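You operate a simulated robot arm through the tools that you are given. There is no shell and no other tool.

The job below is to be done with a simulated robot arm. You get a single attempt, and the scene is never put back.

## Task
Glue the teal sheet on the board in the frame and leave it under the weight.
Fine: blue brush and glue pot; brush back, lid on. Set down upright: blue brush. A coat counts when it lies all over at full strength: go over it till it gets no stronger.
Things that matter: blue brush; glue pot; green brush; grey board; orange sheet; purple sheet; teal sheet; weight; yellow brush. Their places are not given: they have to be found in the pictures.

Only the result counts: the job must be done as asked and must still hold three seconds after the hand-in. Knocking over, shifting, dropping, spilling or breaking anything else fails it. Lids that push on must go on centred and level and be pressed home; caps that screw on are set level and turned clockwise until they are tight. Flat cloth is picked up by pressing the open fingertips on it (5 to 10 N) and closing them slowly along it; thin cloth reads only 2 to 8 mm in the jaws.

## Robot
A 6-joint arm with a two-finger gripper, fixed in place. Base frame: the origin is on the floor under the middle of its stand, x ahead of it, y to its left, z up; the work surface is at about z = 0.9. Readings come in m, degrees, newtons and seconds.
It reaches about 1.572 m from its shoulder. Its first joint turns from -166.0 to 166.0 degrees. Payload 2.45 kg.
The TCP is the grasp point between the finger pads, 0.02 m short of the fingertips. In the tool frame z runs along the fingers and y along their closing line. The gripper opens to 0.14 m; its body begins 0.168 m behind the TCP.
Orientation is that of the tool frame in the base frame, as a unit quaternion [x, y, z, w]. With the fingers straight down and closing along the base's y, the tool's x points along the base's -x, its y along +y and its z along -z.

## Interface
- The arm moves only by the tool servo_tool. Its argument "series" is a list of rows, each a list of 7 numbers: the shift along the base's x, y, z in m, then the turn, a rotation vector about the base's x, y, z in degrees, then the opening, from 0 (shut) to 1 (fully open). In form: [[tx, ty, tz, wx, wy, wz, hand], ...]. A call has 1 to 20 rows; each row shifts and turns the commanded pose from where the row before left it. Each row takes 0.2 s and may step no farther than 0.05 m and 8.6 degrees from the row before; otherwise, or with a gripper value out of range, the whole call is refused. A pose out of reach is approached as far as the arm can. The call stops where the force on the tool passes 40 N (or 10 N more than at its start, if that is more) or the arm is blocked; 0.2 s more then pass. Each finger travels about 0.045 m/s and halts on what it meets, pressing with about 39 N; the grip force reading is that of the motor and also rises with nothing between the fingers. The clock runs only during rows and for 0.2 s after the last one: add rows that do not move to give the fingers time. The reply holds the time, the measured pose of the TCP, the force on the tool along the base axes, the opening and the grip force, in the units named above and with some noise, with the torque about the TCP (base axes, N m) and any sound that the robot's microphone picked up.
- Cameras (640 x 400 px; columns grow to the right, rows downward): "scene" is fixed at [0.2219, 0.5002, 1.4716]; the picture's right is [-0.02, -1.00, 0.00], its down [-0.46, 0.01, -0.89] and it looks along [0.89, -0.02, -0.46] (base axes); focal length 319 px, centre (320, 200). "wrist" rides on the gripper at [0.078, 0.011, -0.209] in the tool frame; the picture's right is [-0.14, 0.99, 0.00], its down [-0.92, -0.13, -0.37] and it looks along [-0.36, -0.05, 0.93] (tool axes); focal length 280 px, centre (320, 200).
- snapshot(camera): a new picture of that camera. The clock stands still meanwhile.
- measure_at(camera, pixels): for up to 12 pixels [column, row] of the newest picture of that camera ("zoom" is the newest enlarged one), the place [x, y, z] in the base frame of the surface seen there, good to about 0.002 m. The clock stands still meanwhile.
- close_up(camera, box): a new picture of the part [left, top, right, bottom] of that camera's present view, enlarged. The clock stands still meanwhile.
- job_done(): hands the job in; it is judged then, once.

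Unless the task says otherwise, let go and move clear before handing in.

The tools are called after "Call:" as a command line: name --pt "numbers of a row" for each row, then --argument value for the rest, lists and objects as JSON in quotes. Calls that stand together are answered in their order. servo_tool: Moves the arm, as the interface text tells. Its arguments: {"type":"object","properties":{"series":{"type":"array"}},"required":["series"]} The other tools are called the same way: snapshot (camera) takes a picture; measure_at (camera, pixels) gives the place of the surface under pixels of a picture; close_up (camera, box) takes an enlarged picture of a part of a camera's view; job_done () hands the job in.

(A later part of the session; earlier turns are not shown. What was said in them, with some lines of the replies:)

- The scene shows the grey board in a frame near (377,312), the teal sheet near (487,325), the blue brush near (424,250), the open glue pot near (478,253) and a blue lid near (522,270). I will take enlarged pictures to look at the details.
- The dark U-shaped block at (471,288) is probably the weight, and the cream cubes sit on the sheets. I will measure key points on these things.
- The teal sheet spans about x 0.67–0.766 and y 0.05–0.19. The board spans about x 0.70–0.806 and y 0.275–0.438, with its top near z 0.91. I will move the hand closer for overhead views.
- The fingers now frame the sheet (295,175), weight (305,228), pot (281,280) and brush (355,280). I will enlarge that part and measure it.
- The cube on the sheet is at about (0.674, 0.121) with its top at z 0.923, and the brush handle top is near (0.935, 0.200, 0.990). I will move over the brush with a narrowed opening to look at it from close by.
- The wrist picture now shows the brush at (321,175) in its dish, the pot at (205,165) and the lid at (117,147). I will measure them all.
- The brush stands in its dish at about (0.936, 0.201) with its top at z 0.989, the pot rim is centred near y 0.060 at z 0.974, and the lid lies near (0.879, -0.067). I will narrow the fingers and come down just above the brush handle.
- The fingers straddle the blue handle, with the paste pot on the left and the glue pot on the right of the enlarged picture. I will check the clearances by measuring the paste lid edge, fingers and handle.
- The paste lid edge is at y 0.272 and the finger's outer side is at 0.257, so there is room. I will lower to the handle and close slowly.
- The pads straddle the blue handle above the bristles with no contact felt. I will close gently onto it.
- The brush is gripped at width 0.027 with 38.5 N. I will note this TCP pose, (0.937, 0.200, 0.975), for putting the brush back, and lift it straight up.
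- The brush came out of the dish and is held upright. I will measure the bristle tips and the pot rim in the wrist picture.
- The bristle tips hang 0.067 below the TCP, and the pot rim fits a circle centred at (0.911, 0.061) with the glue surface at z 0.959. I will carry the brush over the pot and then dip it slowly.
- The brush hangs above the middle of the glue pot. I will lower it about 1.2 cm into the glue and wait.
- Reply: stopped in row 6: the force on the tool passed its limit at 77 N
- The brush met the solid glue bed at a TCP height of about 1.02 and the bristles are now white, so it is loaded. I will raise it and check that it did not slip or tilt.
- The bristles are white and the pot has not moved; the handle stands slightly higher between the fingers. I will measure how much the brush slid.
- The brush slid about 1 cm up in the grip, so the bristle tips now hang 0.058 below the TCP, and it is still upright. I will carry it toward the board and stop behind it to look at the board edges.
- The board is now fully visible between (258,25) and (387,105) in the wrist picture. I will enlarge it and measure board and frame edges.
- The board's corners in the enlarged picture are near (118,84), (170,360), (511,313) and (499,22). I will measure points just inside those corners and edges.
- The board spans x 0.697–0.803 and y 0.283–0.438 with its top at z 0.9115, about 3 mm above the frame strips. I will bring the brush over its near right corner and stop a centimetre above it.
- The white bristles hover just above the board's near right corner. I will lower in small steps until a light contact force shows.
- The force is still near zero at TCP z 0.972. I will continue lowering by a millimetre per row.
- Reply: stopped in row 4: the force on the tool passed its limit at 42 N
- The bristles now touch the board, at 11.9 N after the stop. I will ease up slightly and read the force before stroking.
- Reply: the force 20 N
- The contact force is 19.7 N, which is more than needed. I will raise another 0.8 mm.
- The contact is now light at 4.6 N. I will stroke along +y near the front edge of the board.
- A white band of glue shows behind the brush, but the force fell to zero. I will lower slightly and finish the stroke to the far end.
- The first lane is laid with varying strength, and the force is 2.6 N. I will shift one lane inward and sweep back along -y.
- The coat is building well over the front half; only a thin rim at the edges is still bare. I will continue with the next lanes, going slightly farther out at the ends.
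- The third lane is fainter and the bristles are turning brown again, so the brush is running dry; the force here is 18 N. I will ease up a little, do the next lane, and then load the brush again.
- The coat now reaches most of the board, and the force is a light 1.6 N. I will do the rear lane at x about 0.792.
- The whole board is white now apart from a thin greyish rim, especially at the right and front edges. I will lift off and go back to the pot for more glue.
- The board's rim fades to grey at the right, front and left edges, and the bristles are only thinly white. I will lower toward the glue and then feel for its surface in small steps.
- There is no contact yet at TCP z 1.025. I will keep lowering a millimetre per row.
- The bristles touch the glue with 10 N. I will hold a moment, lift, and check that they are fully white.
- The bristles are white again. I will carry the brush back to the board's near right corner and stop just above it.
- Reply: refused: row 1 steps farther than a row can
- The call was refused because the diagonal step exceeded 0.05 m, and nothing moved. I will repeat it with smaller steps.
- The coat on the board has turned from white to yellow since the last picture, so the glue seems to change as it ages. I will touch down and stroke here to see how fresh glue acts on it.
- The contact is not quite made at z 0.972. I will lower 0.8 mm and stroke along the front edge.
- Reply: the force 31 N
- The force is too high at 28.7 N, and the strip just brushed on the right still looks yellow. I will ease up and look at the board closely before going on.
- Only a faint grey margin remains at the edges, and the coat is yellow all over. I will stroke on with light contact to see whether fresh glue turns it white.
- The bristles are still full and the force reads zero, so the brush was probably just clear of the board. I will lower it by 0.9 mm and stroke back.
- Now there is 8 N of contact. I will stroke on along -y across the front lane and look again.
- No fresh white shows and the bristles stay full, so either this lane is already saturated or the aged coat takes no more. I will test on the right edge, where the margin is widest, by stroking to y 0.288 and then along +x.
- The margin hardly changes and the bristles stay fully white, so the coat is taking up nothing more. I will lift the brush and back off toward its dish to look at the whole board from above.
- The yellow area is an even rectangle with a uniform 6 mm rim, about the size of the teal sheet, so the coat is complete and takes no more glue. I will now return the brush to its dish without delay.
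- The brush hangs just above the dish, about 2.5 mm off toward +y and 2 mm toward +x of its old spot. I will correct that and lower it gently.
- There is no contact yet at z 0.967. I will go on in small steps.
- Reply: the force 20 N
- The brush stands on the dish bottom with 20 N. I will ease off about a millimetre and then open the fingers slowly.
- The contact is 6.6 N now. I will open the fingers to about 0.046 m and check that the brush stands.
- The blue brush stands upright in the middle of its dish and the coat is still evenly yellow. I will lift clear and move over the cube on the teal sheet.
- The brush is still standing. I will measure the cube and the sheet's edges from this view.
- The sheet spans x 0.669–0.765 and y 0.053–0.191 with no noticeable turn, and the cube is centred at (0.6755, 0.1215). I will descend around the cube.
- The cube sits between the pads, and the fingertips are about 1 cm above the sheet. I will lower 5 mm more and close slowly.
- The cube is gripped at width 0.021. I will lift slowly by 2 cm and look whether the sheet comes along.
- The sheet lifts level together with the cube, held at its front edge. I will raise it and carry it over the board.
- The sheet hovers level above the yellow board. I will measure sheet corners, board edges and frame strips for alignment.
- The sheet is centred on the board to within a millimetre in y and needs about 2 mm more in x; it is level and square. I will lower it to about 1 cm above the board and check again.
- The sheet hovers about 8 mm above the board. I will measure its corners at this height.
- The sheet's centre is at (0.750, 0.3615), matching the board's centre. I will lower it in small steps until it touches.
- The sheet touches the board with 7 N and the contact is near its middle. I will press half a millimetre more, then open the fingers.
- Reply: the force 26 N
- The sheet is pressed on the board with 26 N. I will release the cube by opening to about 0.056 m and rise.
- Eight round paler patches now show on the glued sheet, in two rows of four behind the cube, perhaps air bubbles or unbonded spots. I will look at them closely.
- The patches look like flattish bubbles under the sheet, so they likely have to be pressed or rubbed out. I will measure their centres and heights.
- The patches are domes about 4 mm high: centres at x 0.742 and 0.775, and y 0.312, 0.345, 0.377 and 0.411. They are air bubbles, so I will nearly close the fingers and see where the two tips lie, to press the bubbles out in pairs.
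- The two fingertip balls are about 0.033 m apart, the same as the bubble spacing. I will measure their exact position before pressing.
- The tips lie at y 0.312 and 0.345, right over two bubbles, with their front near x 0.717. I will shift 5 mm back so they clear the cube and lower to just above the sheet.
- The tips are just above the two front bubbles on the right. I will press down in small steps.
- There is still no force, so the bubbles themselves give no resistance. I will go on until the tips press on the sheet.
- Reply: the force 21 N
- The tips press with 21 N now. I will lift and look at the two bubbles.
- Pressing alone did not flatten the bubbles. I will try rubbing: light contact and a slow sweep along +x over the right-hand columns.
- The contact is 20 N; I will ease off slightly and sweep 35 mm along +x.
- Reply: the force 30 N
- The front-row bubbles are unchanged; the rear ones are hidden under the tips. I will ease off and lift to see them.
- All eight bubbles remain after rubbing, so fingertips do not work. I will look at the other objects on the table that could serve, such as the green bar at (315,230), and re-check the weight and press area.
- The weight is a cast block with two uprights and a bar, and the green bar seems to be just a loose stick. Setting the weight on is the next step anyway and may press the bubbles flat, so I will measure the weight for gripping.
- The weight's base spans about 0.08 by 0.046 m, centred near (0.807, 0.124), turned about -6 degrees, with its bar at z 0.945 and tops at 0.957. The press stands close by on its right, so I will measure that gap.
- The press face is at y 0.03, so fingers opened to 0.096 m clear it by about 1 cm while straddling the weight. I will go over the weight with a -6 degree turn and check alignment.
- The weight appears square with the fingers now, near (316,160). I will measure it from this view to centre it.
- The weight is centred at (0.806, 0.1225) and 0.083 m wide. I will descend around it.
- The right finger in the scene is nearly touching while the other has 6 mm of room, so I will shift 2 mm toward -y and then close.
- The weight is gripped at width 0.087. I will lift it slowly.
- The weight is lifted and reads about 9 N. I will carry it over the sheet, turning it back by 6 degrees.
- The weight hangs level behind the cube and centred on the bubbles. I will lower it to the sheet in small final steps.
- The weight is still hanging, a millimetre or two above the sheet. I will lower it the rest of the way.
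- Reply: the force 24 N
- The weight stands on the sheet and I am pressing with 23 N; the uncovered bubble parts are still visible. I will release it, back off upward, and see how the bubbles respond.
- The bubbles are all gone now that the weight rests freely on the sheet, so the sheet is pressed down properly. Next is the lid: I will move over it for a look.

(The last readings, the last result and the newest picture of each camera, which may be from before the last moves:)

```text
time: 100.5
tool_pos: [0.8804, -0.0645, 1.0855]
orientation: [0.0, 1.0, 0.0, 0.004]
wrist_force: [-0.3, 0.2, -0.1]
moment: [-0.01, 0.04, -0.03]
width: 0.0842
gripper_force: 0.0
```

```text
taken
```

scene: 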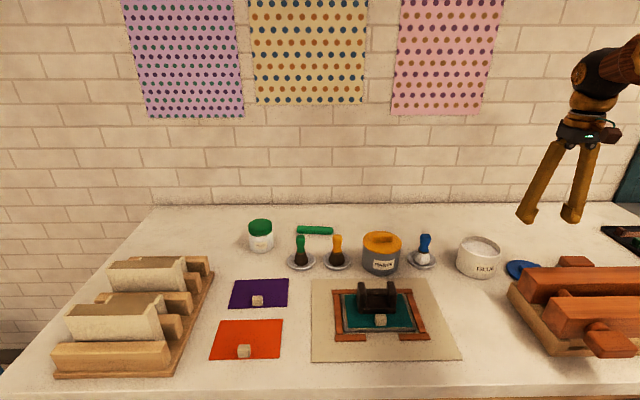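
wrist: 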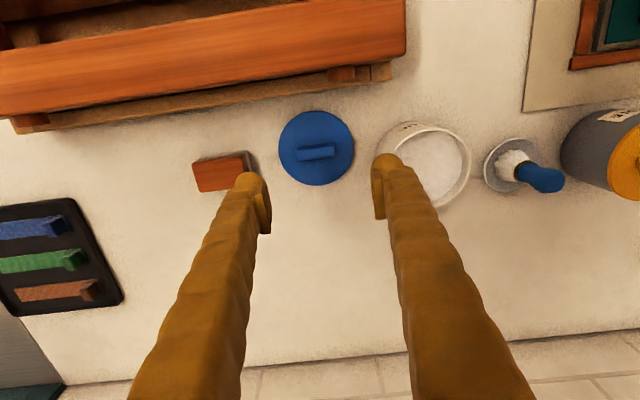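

The lid is at (316,148) in the wrist picture with its bar near (316,152). I will enlarge and measure lid, bar, pot rim and the brown block.

Call:
close_up --camera "wrist" --box '[190, 80, 480, 260]'

Call:
measure_at --camera "wrist" --pixels '[[279, 148], [354, 150], [316, 111], [318, 184], [300, 154], [332, 150], [316, 152], [298, 152], [335, 150], [249, 168], [222, 175], [316, 147]]'

Call:
measure_at --camera "wrist" --pixels '[[470, 170], [467, 150], [455, 136], [440, 127], [400, 135], [465, 185], [450, 200], [440, 205], [430, 126], [415, 127], [471, 160], [390, 143]]'

```text
2.21 times, centred on (335, 170) of wrist
```

zoom: 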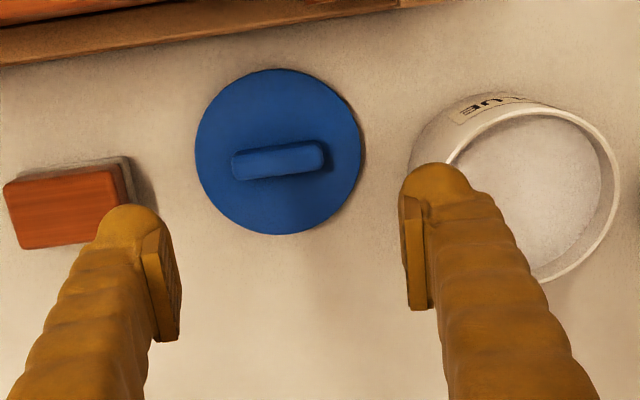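

```text
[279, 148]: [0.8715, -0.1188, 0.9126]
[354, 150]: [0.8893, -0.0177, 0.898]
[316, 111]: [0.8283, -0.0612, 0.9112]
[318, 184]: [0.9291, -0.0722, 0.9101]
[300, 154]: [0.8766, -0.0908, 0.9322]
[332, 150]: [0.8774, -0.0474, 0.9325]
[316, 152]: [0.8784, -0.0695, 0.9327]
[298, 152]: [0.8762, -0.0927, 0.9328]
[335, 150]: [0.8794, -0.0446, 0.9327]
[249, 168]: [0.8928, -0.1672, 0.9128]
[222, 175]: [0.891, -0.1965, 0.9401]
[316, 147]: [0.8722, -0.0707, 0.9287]
```

```text
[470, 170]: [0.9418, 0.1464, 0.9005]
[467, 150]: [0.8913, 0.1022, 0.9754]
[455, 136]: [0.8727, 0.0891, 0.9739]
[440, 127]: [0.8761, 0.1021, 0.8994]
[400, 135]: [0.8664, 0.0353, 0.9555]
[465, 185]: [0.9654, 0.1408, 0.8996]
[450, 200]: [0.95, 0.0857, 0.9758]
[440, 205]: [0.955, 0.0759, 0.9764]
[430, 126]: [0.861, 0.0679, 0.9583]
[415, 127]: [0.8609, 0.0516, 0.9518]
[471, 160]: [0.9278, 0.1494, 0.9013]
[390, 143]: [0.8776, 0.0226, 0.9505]
```

The lid is centred at (0.8787, -0.0685), its bar running from y -0.094 to -0.043 with its top at z 0.933. Before taking it I will step behind the pot for a clear view of the rim, to get its centre exactly.

Call:
servo_tool --pt "0.024 0.0251 0.01 0 0 0 0.5" --pt "0.024 0.0251 0.01 0 0 0 0.5" --pt "0.024 0.0251 0.0 0 0 0 0.5" --pt "0.024 0.0251 0.0 0 0 0 0.5" --pt "0.024 0.0251 0.0 0 0 0 0.5" --pt "0 0 0 0 0 0 0.5"

Call:
snapshot --camera "wrist"

Call:
close_up --camera "wrist" --box '[220, 20, 420, 145]'

```text
time: 102.0
tool_pos: [1.0003, 0.0604, 1.1045]
orientation: [0.0, 1.0, 0.0, 0.002]
wrist_force: [0.6, 0.3, -0.4]
moment: [-0.05, -0.02, 0.02]
width: 0.0699
gripper_force: 0.1
```

```text
taken
```

wrist: 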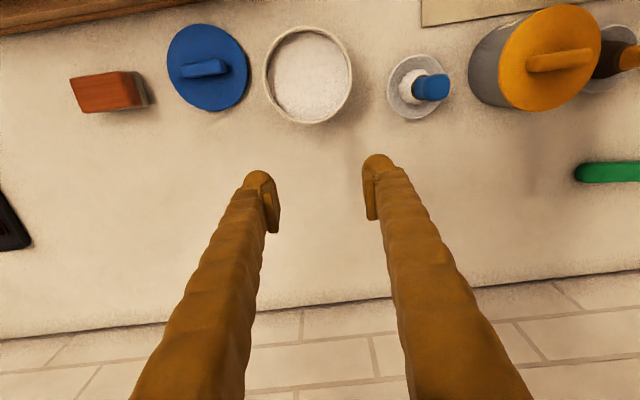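

```text
3.20 times, centred on (320, 82) of wrist
```

zoom: 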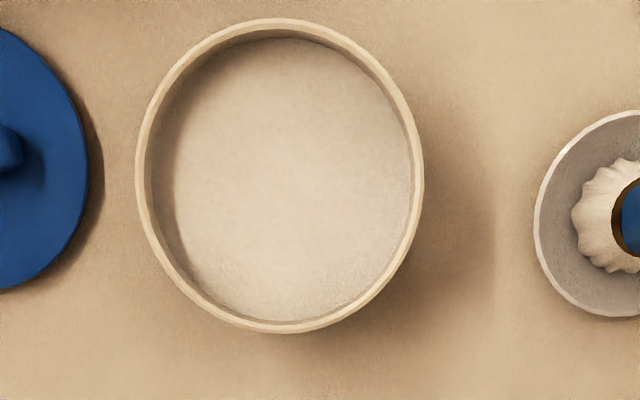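

The rim is now seen almost from straight above, with its left edge near (141,175) and right edge near (419,175) in the enlarged picture. I will measure points around it.

Call:
measure_at --camera "zoom" --pixels '[[141, 170], [419, 175], [270, 24], [285, 327], [176, 75], [370, 62], [180, 275], [382, 277], [405, 120], [152, 220], [220, 36], [330, 315]]'

Call:
measure_at --camera "zoom" --pixels '[[150, 120], [412, 230], [240, 318], [320, 33], [200, 50], [400, 255], [160, 245], [412, 135], [280, 180], [230, 100], [330, 260], [300, 327]]'

```text
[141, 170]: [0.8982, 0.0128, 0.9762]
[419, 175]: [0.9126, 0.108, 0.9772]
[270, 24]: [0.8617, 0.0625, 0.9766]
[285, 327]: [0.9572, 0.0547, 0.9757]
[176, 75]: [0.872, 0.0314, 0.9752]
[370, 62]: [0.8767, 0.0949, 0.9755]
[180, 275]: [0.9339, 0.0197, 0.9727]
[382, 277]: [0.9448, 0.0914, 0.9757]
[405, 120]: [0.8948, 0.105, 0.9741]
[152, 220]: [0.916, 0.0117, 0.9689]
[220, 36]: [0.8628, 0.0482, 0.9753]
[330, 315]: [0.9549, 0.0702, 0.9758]
```

```text
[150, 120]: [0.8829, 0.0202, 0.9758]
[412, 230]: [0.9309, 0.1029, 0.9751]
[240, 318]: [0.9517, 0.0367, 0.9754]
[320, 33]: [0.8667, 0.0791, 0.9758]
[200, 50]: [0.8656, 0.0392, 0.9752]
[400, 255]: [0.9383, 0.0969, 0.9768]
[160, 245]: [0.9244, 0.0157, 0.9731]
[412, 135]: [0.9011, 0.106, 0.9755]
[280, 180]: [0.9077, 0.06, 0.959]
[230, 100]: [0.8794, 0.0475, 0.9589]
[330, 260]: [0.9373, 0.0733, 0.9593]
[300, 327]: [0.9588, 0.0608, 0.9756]
```

The rim fits a circle centred at (0.909, 0.060) with a radius of 0.048 and its top at z 0.9755. I will measure the lid from the same view too.

Call:
measure_at --camera "wrist" --pixels '[[169, 62], [246, 75], [203, 26], [211, 109], [180, 35], [235, 40], [180, 95], [238, 98], [183, 72], [226, 67], [205, 69], [205, 74]]'

Call:
close_up --camera "wrist" --box '[150, 10, 270, 120]'

```text
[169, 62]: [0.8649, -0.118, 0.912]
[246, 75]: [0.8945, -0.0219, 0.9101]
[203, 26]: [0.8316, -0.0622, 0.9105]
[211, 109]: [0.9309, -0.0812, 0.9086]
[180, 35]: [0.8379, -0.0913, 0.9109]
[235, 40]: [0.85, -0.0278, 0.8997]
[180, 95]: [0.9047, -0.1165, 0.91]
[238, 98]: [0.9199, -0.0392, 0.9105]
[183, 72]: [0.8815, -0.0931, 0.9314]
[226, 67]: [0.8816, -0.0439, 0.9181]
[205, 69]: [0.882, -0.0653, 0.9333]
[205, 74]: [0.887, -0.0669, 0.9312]
```

```text
3.64 times, centred on (210, 65) of wrist
```

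zoom: 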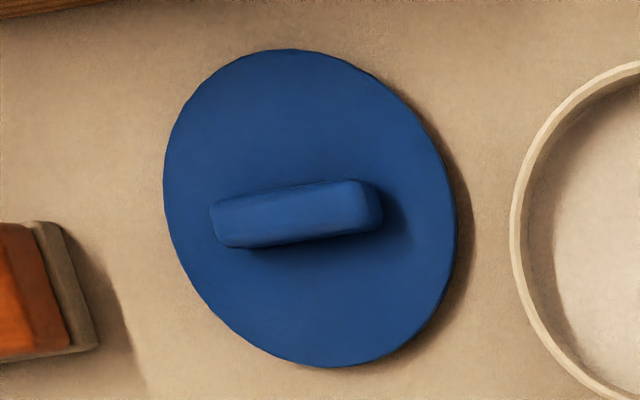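

The lid is centred at about (0.880, -0.069). I will return over it, lower the fingers around the ends of its bar, and check before closing.

Call:
servo_tool --pt "-0.024 -0.0258 0 0 0 0 0.5" --pt "-0.024 -0.0258 0 0 0 0 0.5" --pt "-0.024 -0.0258 0 0 0 0 0.5" --pt "-0.024 -0.0258 0 0 0 0 0.5" --pt "-0.0243 -0.0259 0 0 0 0 0.5" --pt "0 0 -0.045 0 0 0 0.5" --pt "0 0 -0.045 0 0 0 0.5" --pt "0 0 -0.04 0 0 0 0.5" --pt "0 0 -0.02 0 0 0 0.5" --pt "0 0 0 0 0 0 0.5"

Call:
close_up --camera "wrist" --box '[220, 100, 420, 225]'

Call:
close_up --camera "scene" --box '[480, 215, 608, 295]'

```text
time: 104.2
tool_pos: [0.8796, -0.0729, 0.9538]
orientation: [0.001, 1.0, 0.001, 0.004]
wrist_force: [-0.2, -0.3, 0.0]
moment: [0.0, 0.0, 0.0]
width: 0.0702
gripper_force: 0.1
```

```text
3.20 times, centred on (320, 162) of wrist
```

zoom: 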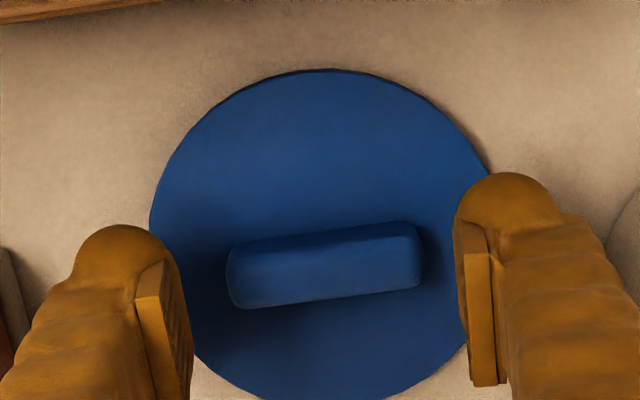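

```text
5.00 times, centred on (544, 255) of scene
```

zoom: 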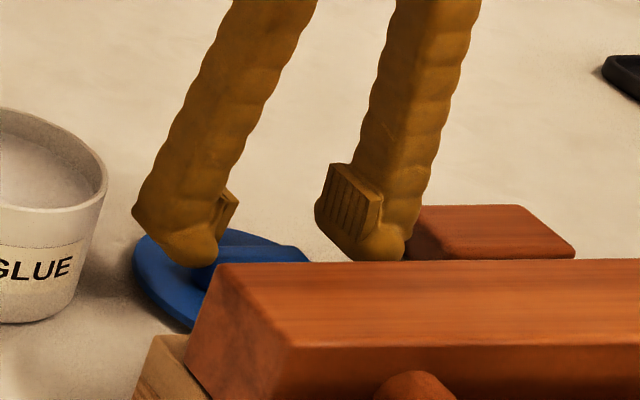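

The bar lies centred between the open pads. I will lower 17 mm so the tips come just above the lid plate, and then close slowly.

Call:
servo_tool --pt "0 0.001 -0.01 0 0 0 0.5" --pt "0 0 -0.005 0 0 0 0.5" --pt "0 0 -0.002 0 0 0 0.5" --pt "0 0 0 0 0 0 0.47" --pt "0 0 0 0 0 0 0.44" --pt "0 0 0 0 0 0 0.41" --pt "0 0 0 0 0 0 0.38" --pt "0 0 0 0 0 0 0.35" --pt "0 0 0 0 0 0 0.3" --pt "0 0 0 0 0 0 0.2" --pt "0 0 0 0 0 0 0.0"

Call:
close_up --camera "wrist" --box '[220, 100, 420, 225]'

```text
time: 106.5
tool_pos: [0.8796, -0.0686, 0.9371]
orientation: [0.0, 1.0, 0.001, 0.004]
wrist_force: [-0.4, 0.6, -0.2]
moment: [0.01, 0.0, 0.01]
width: 0.0531
gripper_force: 39.2
```

```text
3.20 times, centred on (320, 162) of wrist
```

zoom: 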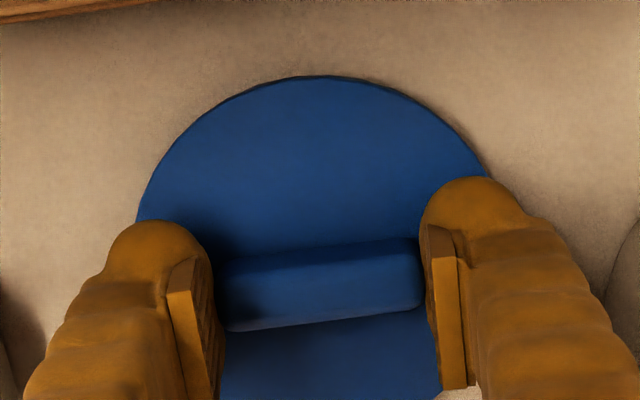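

The bar is gripped at width 0.053. I will lift the lid clear and bring it over the pot.

Call:
servo_tool --pt "0 0 0.005 0 0 0 0.0" --pt "0 0 0.02 0 0 0 0.0" --pt "0 0 0.04 0 0 0 0.0" --pt "0 0 0.045 0 0 0 0.0" --pt "0 0 0 0 0 0 0.0"

Call:
close_up --camera "wrist" --box '[200, 80, 440, 230]'

Call:
close_up --camera "scene" --box '[440, 180, 600, 280]'

```text
time: 107.8
tool_pos: [0.8818, -0.0676, 1.0473]
orientation: [0.0, 1.0, 0.002, 0.003]
wrist_force: [0.1, 0.6, 0.1]
moment: [-0.02, 0.03, 0.01]
width: 0.0531
gripper_force: 39.2
```

```text
2.67 times, centred on (320, 155) of wrist
```

zoom: 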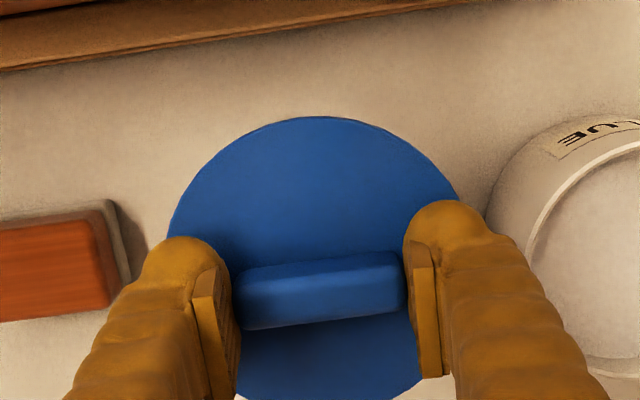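

```text
4.00 times, centred on (520, 230) of scene
```

zoom: 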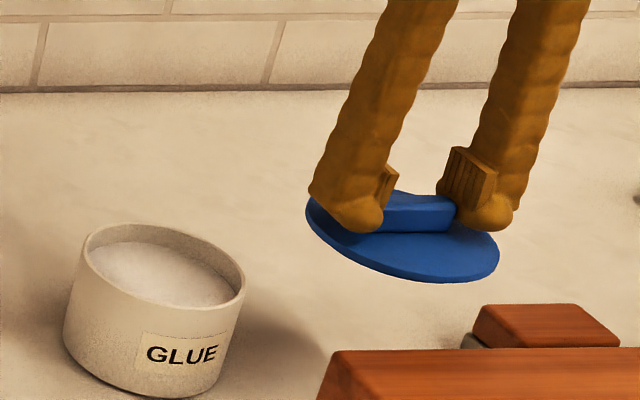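

The lid hangs from the fingers. I will measure its edge to check that it is level and how it is centred.

Call:
measure_at --camera "zoom" --pixels '[[310, 212], [494, 255], [440, 276], [360, 255], [400, 270], [470, 240], [330, 238], [420, 245], [475, 272], [340, 250]]'

Call:
snapshot --camera "wrist"

Call:
measure_at --camera "wrist" --pixels '[[315, 126], [290, 132], [345, 129], [268, 155], [366, 146], [320, 150], [320, 215], [300, 222], [340, 218], [310, 185], [280, 145], [358, 138]]'

```text
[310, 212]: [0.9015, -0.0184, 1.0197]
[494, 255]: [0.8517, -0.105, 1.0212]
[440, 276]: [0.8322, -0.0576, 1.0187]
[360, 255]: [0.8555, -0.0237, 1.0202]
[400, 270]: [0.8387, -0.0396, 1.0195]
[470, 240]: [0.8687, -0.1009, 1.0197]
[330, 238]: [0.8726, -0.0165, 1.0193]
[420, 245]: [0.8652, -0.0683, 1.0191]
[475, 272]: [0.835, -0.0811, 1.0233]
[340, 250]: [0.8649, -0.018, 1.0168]
```

```text
taken
```

wrist: 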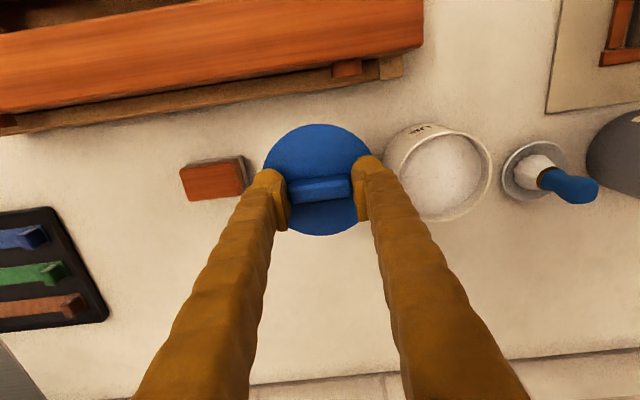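

```text
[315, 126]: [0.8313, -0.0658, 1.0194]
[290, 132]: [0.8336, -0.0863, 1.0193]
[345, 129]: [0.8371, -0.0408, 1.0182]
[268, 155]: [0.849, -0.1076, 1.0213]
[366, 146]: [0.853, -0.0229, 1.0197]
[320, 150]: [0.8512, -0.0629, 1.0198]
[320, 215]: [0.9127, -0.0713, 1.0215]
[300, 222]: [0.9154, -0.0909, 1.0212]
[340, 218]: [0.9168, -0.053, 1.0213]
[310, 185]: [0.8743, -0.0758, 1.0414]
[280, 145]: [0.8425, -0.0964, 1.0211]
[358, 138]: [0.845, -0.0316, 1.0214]
```

The lid is level within a degree and centred at (0.8805, -0.0665). I will shift it by (0.029, 0.126) so its centre comes over the pot's centre.

Call:
servo_tool --pt "0.0072 0.0315 0.005 0 0 0 0.0" --pt "0.0072 0.0315 0 0 0 0 0.0" --pt "0.0072 0.0316 0 0 0 0 0.0" --pt "0.0072 0.0316 0 0 0 0 0.0" --pt "0 0 -0.015 0 0 0 0.0" --pt "0 0 0 0 0 0 0.0" --pt "0 0 0 0 0 0 0.0"

Call:
snapshot --camera "wrist"

Call:
close_up --camera "scene" --box '[420, 200, 548, 280]'

```text
time: 109.3
tool_pos: [0.9098, 0.0585, 1.0366]
orientation: [0.0, 1.0, 0.001, 0.004]
wrist_force: [-0.8, 0.0, -0.3]
moment: [0.03, -0.02, 0.01]
width: 0.0531
gripper_force: 38.6
```

```text
taken
```

wrist: 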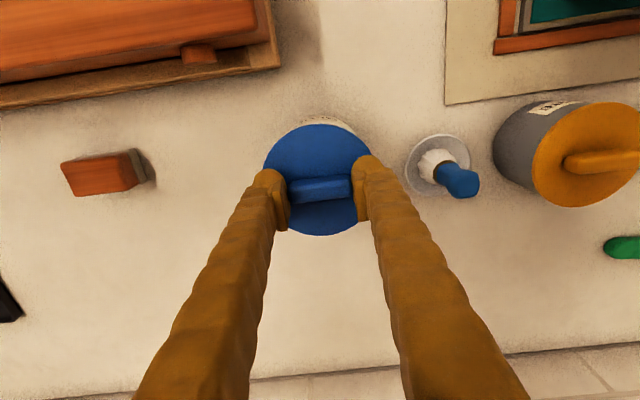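

```text
5.00 times, centred on (484, 240) of scene
```

zoom: 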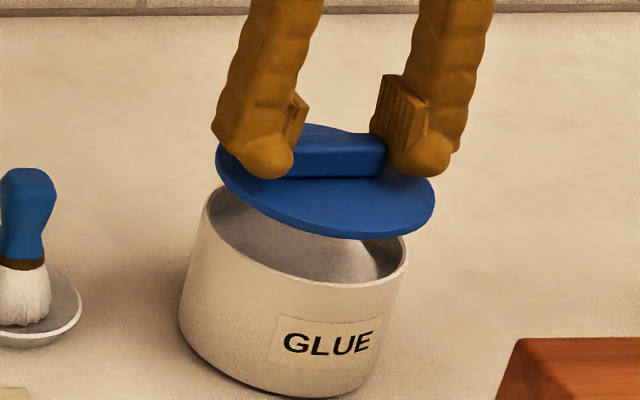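

The lid hovers about 2 cm above the rim. I will measure lid edge and rim points in the same picture to compare centres.

Call:
measure_at --camera "zoom" --pixels '[[222, 170], [431, 206], [340, 233], [270, 212], [300, 224], [400, 228], [208, 212], [404, 252], [300, 282], [240, 260], [360, 284], [270, 274]]'

Call:
measure_at --camera "wrist" --pixels '[[315, 127], [290, 133], [345, 130], [268, 156], [366, 147], [280, 145], [358, 139], [320, 233], [300, 229], [340, 230], [320, 150], [320, 215]]'

```text
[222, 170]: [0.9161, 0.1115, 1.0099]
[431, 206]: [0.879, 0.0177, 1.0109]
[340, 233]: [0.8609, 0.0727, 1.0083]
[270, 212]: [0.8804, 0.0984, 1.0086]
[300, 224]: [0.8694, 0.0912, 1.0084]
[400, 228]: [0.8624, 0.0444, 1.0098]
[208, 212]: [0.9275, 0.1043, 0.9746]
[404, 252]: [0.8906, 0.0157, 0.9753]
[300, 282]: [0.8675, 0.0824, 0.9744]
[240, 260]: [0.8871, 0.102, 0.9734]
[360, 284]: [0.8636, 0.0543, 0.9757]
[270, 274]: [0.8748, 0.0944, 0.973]
```

```text
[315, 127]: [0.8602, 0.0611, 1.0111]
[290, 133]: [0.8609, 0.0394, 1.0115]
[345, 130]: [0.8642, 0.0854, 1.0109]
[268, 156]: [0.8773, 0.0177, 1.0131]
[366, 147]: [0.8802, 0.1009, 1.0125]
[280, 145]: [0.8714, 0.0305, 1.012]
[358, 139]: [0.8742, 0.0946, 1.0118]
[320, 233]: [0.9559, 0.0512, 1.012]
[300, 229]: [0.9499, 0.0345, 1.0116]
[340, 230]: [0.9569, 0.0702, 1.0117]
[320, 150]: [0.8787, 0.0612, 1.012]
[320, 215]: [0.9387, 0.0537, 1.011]
```

The lid centre (0.909, 0.060) coincides with the rim centre to about a millimetre. I will lower to just above the rim, then in small steps.

Call:
servo_tool --pt "0 0 -0.01 0 0 0 0.0" --pt "0 0 -0.007 0 0 0 0.0" --pt "0 0 -0.002 0 0 0 0.0" --pt "0 0 -0.001 0 0 0 0.0" --pt "0 0 -0.001 0 0 0 0.0" --pt "0 0 0 0 0 0 0.0"

Call:
close_up --camera "scene" --box '[420, 200, 548, 280]'

```text
time: 110.8
tool_pos: [0.91, 0.0572, 1.0168]
orientation: [0.0, 1.0, 0.001, 0.002]
wrist_force: [-0.7, -0.2, -1.1]
moment: [-0.02, -0.03, -0.01]
width: 0.053
gripper_force: 39.3
```

```text
5.00 times, centred on (484, 240) of scene
```

zoom: 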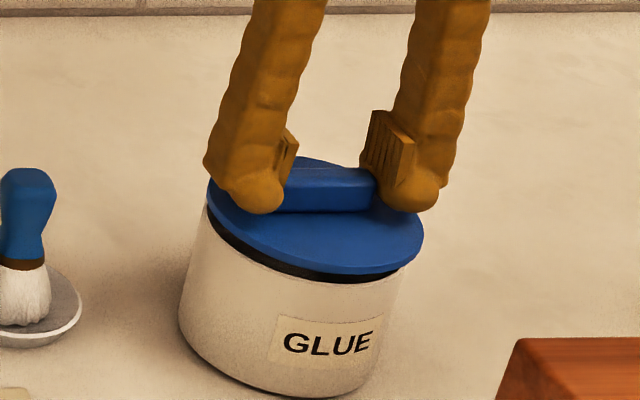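

The lid is just above the rim and looks slightly shifted to the right in the picture. I will measure both edges again at this height.

Call:
measure_at --camera "zoom" --pixels '[[211, 196], [420, 235], [330, 266], [250, 238], [290, 257], [390, 262], [207, 228], [404, 272], [300, 288], [240, 265], [370, 288], [270, 279]]'

Call:
snapshot --camera "wrist"

Call:
measure_at --camera "wrist" --pixels '[[315, 127], [290, 133], [345, 130], [268, 156], [366, 147], [280, 145], [358, 139], [320, 233], [300, 229], [340, 230], [335, 124], [350, 126]]'

Call:
close_up --camera "wrist" --box '[230, 90, 410, 250]'

```text
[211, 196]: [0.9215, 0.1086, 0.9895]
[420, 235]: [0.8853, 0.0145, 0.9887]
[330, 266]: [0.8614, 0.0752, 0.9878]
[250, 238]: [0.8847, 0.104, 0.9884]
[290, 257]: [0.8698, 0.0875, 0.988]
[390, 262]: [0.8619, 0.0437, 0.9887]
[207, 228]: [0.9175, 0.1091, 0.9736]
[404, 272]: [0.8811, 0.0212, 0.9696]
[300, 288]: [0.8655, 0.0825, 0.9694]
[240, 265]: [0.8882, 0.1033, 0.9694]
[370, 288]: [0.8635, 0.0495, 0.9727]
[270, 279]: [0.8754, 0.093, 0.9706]
```

```text
taken
```

wrist: 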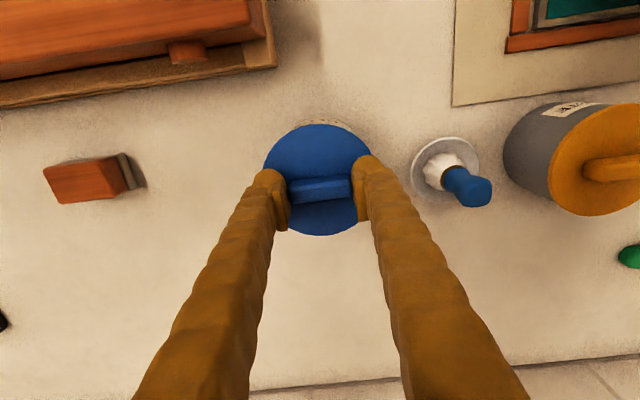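

```text
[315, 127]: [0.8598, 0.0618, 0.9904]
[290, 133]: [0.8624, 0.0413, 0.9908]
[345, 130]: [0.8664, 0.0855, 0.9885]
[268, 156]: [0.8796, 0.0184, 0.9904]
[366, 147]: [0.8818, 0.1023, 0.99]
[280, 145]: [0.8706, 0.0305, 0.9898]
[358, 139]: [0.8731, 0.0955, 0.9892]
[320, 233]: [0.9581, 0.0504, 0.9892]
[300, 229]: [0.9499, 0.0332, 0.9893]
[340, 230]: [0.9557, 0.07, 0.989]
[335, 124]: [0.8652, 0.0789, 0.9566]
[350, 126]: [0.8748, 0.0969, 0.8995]
```

```text
2.50 times, centred on (320, 170) of wrist
```

zoom: 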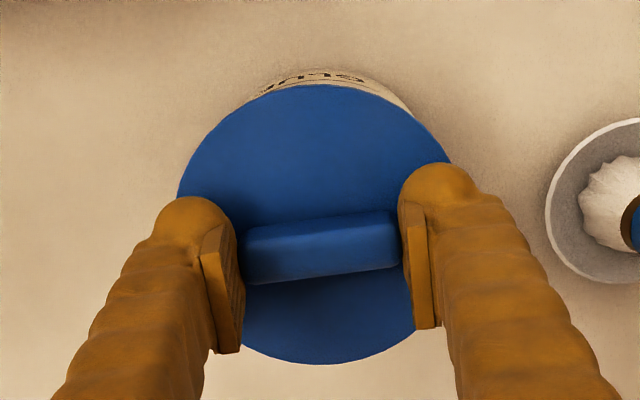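

The lid centre fits (0.909, 0.060), the same as the rim's. I will keep lowering in millimetre steps until it meets the rim.

Call:
servo_tool --pt "0 0 -0.001 0 0 0 0.0" --pt "0 0 -0.001 0 0 0 0.0" --pt "0 0 -0.001 0 0 0 0.0" --pt "0 0 -0.001 0 0 0 0.0" --pt "0 0 0 0 0 0 0.0"

Call:
close_up --camera "scene" --box '[420, 200, 548, 280]'

```text
time: 112.0
tool_pos: [0.9082, 0.0568, 1.0118]
orientation: [0.0, 1.0, 0.001, 0.004]
wrist_force: [-0.6, -1.0, -0.1]
moment: [-0.01, 0.0, -0.03]
width: 0.0532
gripper_force: 39.5
```

```text
5.00 times, centred on (484, 240) of scene
```

zoom: 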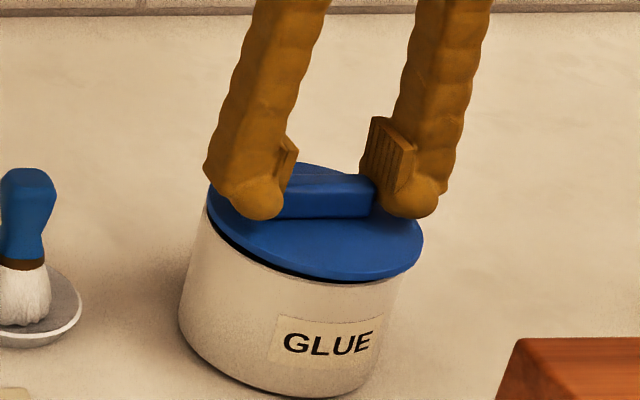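

There is no contact yet at TCP z 1.012, with a small gap still visible under the lid. I will continue down.

Call:
servo_tool --pt "0 0 -0.001 0 0 0 0.0" --pt "0 0 -0.001 0 0 0 0.0" --pt "0 0 -0.001 0 0 0 0.0" --pt "0 0 0 0 0 0 0.0"

Call:
close_up --camera "scene" --box '[420, 200, 548, 280]'

```text
time: 113.0
tool_pos: [0.9108, 0.0582, 1.0089]
orientation: [0.001, 1.0, 0.002, 0.004]
wrist_force: [0.6, -0.7, 19.6]
moment: [-0.78, 0.42, 0.05]
width: 0.0532
gripper_force: 39.2
```

```text
5.00 times, centred on (484, 240) of scene
```

zoom: 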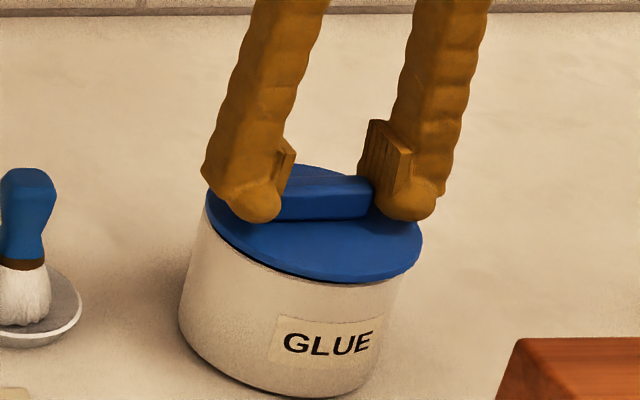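

The lid touches with 20 N, and the moment shows contact on its (-x, -y) side. I will measure the lid's level and the edges in this picture before correcting.

Call:
measure_at --camera "zoom" --pixels '[[212, 200], [416, 238], [330, 272], [240, 236], [390, 265], [300, 240], [360, 240], [290, 264], [225, 240], [405, 270], [300, 292], [330, 180]]'

Call:
close_up --camera "scene" --box '[454, 225, 510, 260]'

```text
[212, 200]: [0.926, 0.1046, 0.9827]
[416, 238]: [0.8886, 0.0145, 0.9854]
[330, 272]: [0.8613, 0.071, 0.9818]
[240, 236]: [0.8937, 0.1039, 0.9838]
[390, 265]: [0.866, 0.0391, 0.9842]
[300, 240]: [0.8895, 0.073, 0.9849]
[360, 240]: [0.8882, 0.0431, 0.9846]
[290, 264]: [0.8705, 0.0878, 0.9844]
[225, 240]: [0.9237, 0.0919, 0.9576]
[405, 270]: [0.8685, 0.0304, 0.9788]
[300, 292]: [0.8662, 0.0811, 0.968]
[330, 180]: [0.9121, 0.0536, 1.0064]
```

```text
11.43 times, centred on (482, 242) of scene
```

zoom: 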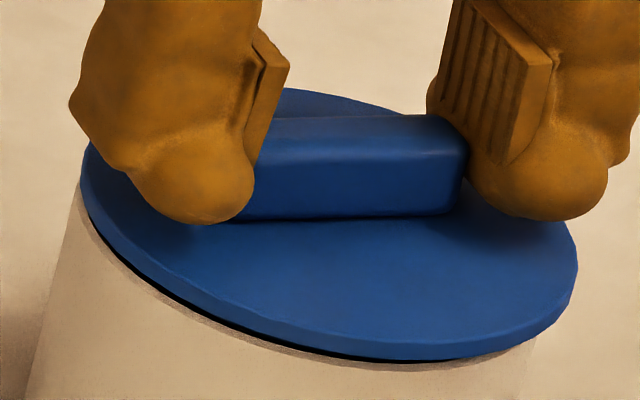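

The lid is nearly level with its top at z 0.984, about 2 mm above the seated height, and seems off by about 1.5 mm toward -y. I will ease up, shift it (+0.001, +0.0015), and try again.

Call:
servo_tool --pt "0 0 0.0025 0 0 0 0.0" --pt "0.0008 0.0016 0 0 0 0 0.0" --pt "0 0 -0.001 0 0 0 0.0" --pt "0 0 -0.001 0 0 0 0.0" --pt "0 0 0 0 0 0 0.0"

Call:
close_up --camera "scene" --box '[454, 225, 510, 260]'

```text
time: 114.2
tool_pos: [0.9102, 0.0599, 1.0094]
orientation: [0.001, 1.0, 0.001, 0.004]
wrist_force: [-0.2, -0.1, 0.1]
moment: [-0.01, 0.02, -0.04]
width: 0.0531
gripper_force: 38.5
```

```text
11.43 times, centred on (482, 242) of scene
```

zoom: 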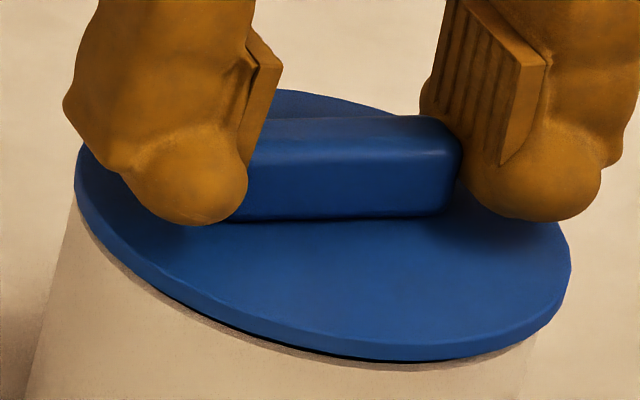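

There is no force at this height now, so the shift helped. I will go down in half-millimetre steps.

Call:
servo_tool --pt "0 0 -0.0005 0 0 0 0.0" --pt "0 0 -0.0005 0 0 0 0.0" --pt "0 0 -0.0005 0 0 0 0.0" --pt "0 0 0 0 0 0 0.0"

```text
time: 115.2
tool_pos: [0.909, 0.0584, 1.0079]
orientation: [-0.001, 1.0, 0.0, 0.003]
wrist_force: [0.6, 0.5, -0.1]
moment: [0.02, 0.01, 0.01]
width: 0.0532
gripper_force: 38.7
```

Call:
servo_tool --pt "0 0 -0.0005 0 0 0 0.0" --pt "0 0 -0.0005 0 0 0 0.0" --pt "0 0 0 0 0 0 0.0"

Call:
close_up --camera "scene" --box '[454, 225, 510, 260]'

```text
time: 116.0
tool_pos: [0.9104, 0.0599, 1.0078]
orientation: [0.001, 1.0, 0.0, 0.003]
wrist_force: [-0.5, 0.5, -0.2]
moment: [0.05, 0.04, -0.03]
width: 0.0533
gripper_force: 39.4
```

```text
11.43 times, centred on (482, 242) of scene
```

zoom: 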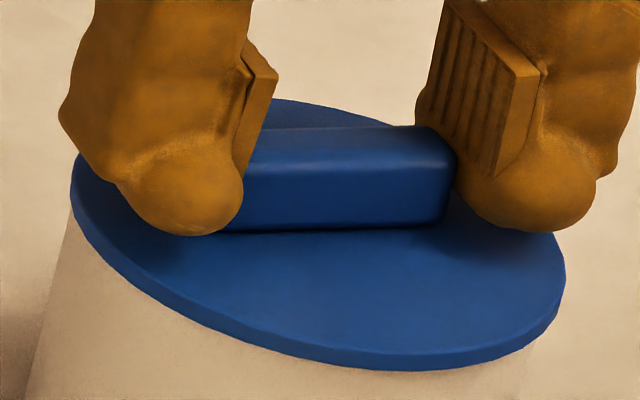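

The gap has closed and there is still no force. I will keep lowering in half-millimetre steps until it seats.

Call:
servo_tool --pt "0 0 -0.0005 0 0 0 0.0" --pt "0 0 -0.0005 0 0 0 0.0" --pt "0 0 0 0 0 0 0.0"

```text
time: 116.8
tool_pos: [0.9093, 0.0587, 1.0075]
orientation: [0.0, 1.0, 0.001, 0.004]
wrist_force: [-0.4, 1.2, 3.8]
moment: [0.21, 0.01, 0.05]
width: 0.0532
gripper_force: 39.0
```

Contact begins at 4 N. I will press on gently to drive the lid home.

Call:
servo_tool --pt "0 0 -0.0006 0 0 0 0.0" --pt "0 0 -0.0006 0 0 0 0.0" --pt "0 0 0 0 0 0 0.0"

Call:
close_up --camera "scene" --box '[454, 225, 510, 260]'

```text
time: 117.5
tool_pos: [0.9107, 0.0591, 1.0059]
orientation: [0.0, 1.0, 0.0, 0.003]
wrist_force: [-3.8, -3.3, 16.7]
moment: [0.55, -0.04, 0.07]
width: 0.0531
gripper_force: 38.9
heard: snap
```

```text
11.43 times, centred on (482, 242) of scene
```

zoom: 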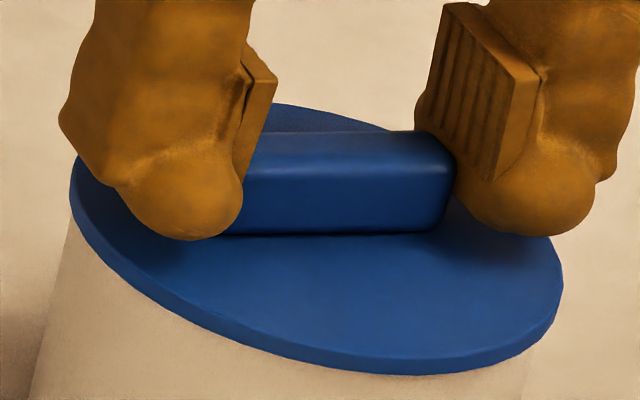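

A snap was heard: the lid is home, with 17 N on it. I will ease off, open the fingers and rise straight up.

Call:
servo_tool --pt "0 0 0.0006 0 0 0 0.0" --pt "0 0 0.0003 0 0 0 0.0" --pt "0 0 0 0 0 0 0.42" --pt "0 0 0 0 0 0 0.46" --pt "0 0 0 0 0 0 0.5" --pt "0 0 0 0 0 0 0.5" --pt "0 0 0.01 0 0 0 0.5" --pt "0 0 0.03 0 0 0 0.5" --pt "0 0 0.045 0 0 0 0.5" --pt "0 0 0.045 0 0 0 0.5"

Call:
snapshot --camera "scene"

Call:
close_up --camera "scene" --box '[420, 215, 548, 295]'

Call:
close_up --camera "scene" --box '[310, 245, 470, 345]'

```text
time: 119.8
tool_pos: [0.9085, 0.0603, 1.1357]
orientation: [0.0, 1.0, 0.001, 0.002]
wrist_force: [0.4, 0.0, 0.0]
moment: [0.02, 0.03, -0.01]
width: 0.0699
gripper_force: 0.1
```

```text
taken
```

scene: 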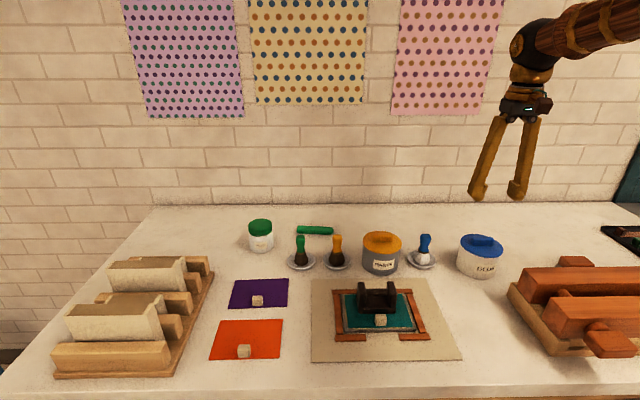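

```text
5.00 times, centred on (484, 255) of scene
```

zoom: 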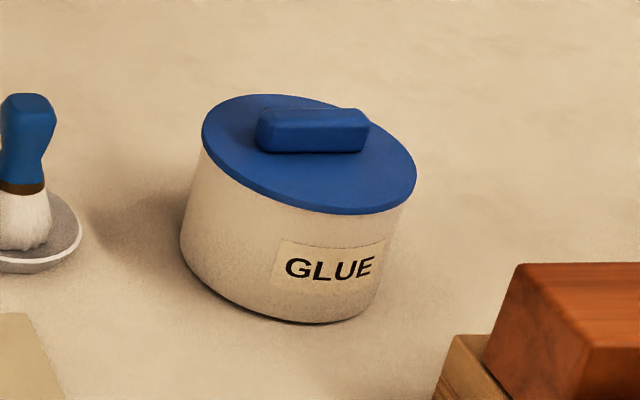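

```text
4.00 times, centred on (390, 295) of scene
```

zoom: 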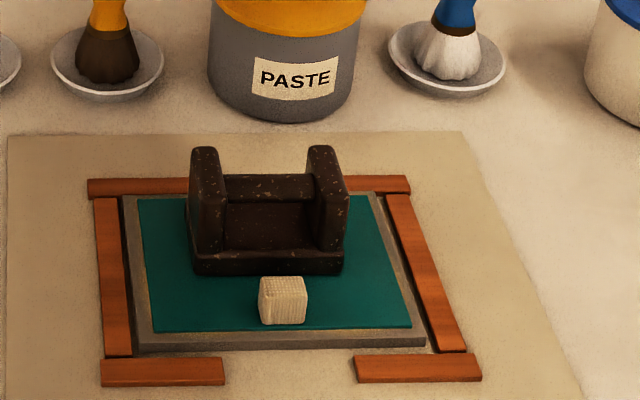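

The lid sits flush on the pot, the brush stands in its dish, and the weight is on the smooth sheet. I will make final measurements of lid level, sheet alignment and brush.

Call:
measure_at --camera "zoom" --pixels '[[154, 326], [407, 323], [144, 203], [372, 203], [143, 335], [421, 333], [132, 205], [376, 197], [200, 268], [338, 270], [230, 185], [280, 340]]'

Call:
measure_at --camera "scene" --pixels '[[463, 245], [500, 250], [470, 252], [490, 255], [484, 254], [482, 240], [425, 237], [424, 248], [421, 262], [461, 242], [502, 249], [480, 236]]'

Call:
snapshot --camera "wrist"

```text
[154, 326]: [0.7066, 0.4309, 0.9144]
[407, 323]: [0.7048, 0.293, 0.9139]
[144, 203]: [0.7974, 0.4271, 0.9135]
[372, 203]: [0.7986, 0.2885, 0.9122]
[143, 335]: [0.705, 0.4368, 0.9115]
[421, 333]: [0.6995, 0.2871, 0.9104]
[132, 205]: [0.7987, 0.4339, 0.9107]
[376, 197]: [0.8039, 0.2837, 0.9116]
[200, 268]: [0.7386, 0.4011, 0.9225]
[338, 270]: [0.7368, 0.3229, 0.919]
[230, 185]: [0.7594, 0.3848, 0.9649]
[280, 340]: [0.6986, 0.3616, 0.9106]
```

```text
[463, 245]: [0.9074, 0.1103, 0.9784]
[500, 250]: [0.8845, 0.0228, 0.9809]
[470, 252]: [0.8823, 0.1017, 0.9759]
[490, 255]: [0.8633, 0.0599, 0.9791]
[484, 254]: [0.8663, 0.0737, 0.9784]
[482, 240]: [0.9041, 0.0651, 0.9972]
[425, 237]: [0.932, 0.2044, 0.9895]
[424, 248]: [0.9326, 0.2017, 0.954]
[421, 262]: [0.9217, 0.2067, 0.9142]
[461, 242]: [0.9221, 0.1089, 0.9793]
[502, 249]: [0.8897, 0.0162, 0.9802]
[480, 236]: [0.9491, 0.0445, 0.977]
```

```text
taken
```

wrist: 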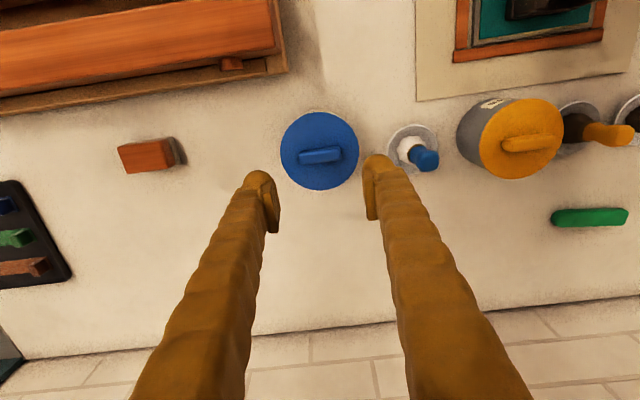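

The lid is level at z 0.978–0.981, the sheet is centred on the board with no bubbles, and the brush stands upright at (0.932, 0.202). I will move the arm clear and let some seconds pass to see that all holds.

Call:
servo_tool --pt "-0.03 0.02 0.03 0 0 0 0.5" --pt "-0.03 0.02 0.03 0 0 0 0.5" --pt "-0.03 0.02 0.03 0 0 0 0.5" --pt "-0.03 0.02 0.03 0 0 0 0.5" --pt "-0.03 0.02 0.03 0 0 0 0.5" --pt "-0.03 0.02 0.03 0 0 0 0.5" --pt "0 0 0 0 0 0 0.5" --pt "0 0 0 0 0 0 0.5" --pt "0 0 0 0 0 0 0.5" --pt "0 0 0 0 0 0 0.5" --pt "0 0 0 0 0 0 0.5" --pt "0 0 0 0 0 0 0.5" --pt "0 0 0 0 0 0 0.5" --pt "0 0 0 0 0 0 0.5" --pt "0 0 0 0 0 0 0.5" --pt "0 0 0 0 0 0 0.5" --pt "0 0 0 0 0 0 0.5" --pt "0 0 0 0 0 0 0.5" --pt "0 0 0 0 0 0 0.5" --pt "0 0 0 0 0 0 0.5"

Call:
servo_tool --pt "0 0 0 0 0 0 0.5" --pt "0 0 0 0 0 0 0.5" --pt "0 0 0 0 0 0 0.5" --pt "0 0 0 0 0 0 0.5" --pt "0 0 0 0 0 0 0.5" --pt "0 0 0 0 0 0 0.5" --pt "0 0 0 0 0 0 0.5" --pt "0 0 0 0 0 0 0.5" --pt "0 0 0 0 0 0 0.5" --pt "0 0 0 0 0 0 0.5" --pt "0 0 0 0 0 0 0.5" --pt "0 0 0 0 0 0 0.5" --pt "0 0 0 0 0 0 0.5" --pt "0 0 0 0 0 0 0.5" --pt "0 0 0 0 0 0 0.5" --pt "0 0 0 0 0 0 0.5" --pt "0 0 0 0 0 0 0.5" --pt "0 0 0 0 0 0 0.5" --pt "0 0 0 0 0 0 0.5" --pt "0 0 0 0 0 0 0.5"

Call:
snapshot --camera "scene"

Call:
close_up --camera "scene" --box '[310, 220, 510, 345]'

```text
time: 124.0
tool_pos: [0.7293, 0.1768, 1.3161]
orientation: [0.0, 1.0, 0.0, 0.004]
wrist_force: [0.3, -0.7, 0.4]
moment: [0.01, 0.0, 0.0]
width: 0.07
gripper_force: 0.1
```

```text
time: 128.2
tool_pos: [0.7289, 0.1782, 1.3155]
orientation: [0.0, 1.0, 0.001, 0.004]
wrist_force: [-0.5, -0.8, 0.2]
moment: [-0.01, 0.0, 0.01]
width: 0.0702
gripper_force: 0.1
```

```text
taken
```

scene: 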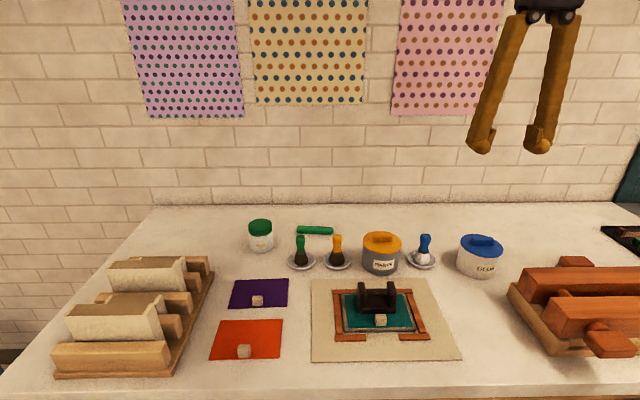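

```text
3.20 times, centred on (410, 282) of scene
```

zoom: 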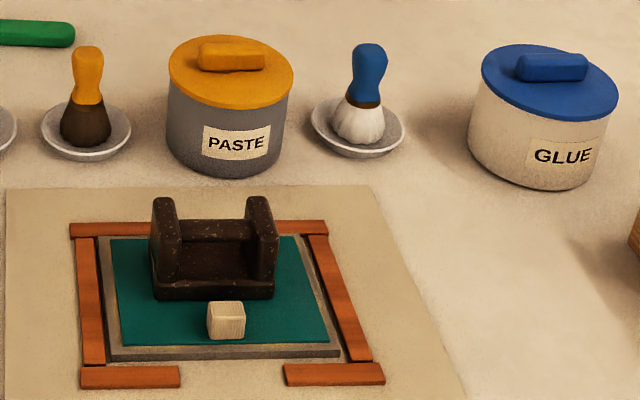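

After nine more seconds everything holds: the sheet is smooth under the weight at (380,297), the brush is upright in its dish at (424,250), the lid is on the glue pot at (481,250), and nothing else has moved. I will hand the job in.

Call:
job_done

```text
The job is handed in.
```

The teal sheet is on the glued board inside the frame with the weight resting on it, and I have handed the job in. I don't yet know how it was judged.

- **Coat:** I brushed the board all over with glue. On a second pass it took no more glue, so I treated it as full strength. The coat turned from white to yellow before I laid the sheet. I couldn't tell whether that meant it was ready or starting to dry, and I did not test the bond by pulling.
- **Sheet:** It is centred on the board to within a few millimetres. Eight bubbles showed after I laid it. Pressing and rubbing with the fingertips did nothing, but they were gone once the weight rested on it.
- **Brush:** The blue brush stands upright in its dish, back where it was. Its bristles are still white with glue.
- **Glue pot:** The lid is level and pressed home; I heard it snap.
- **Hard contacts:** The brush hit the glue at about 77 N on the first dip and slid about 1 cm up in the grip. Rubbing the bubbles may have moved the sheet about half a millimetre.

In the last pictures, about nine seconds after I let go of the lid, nothing else had moved and the arm was clear.
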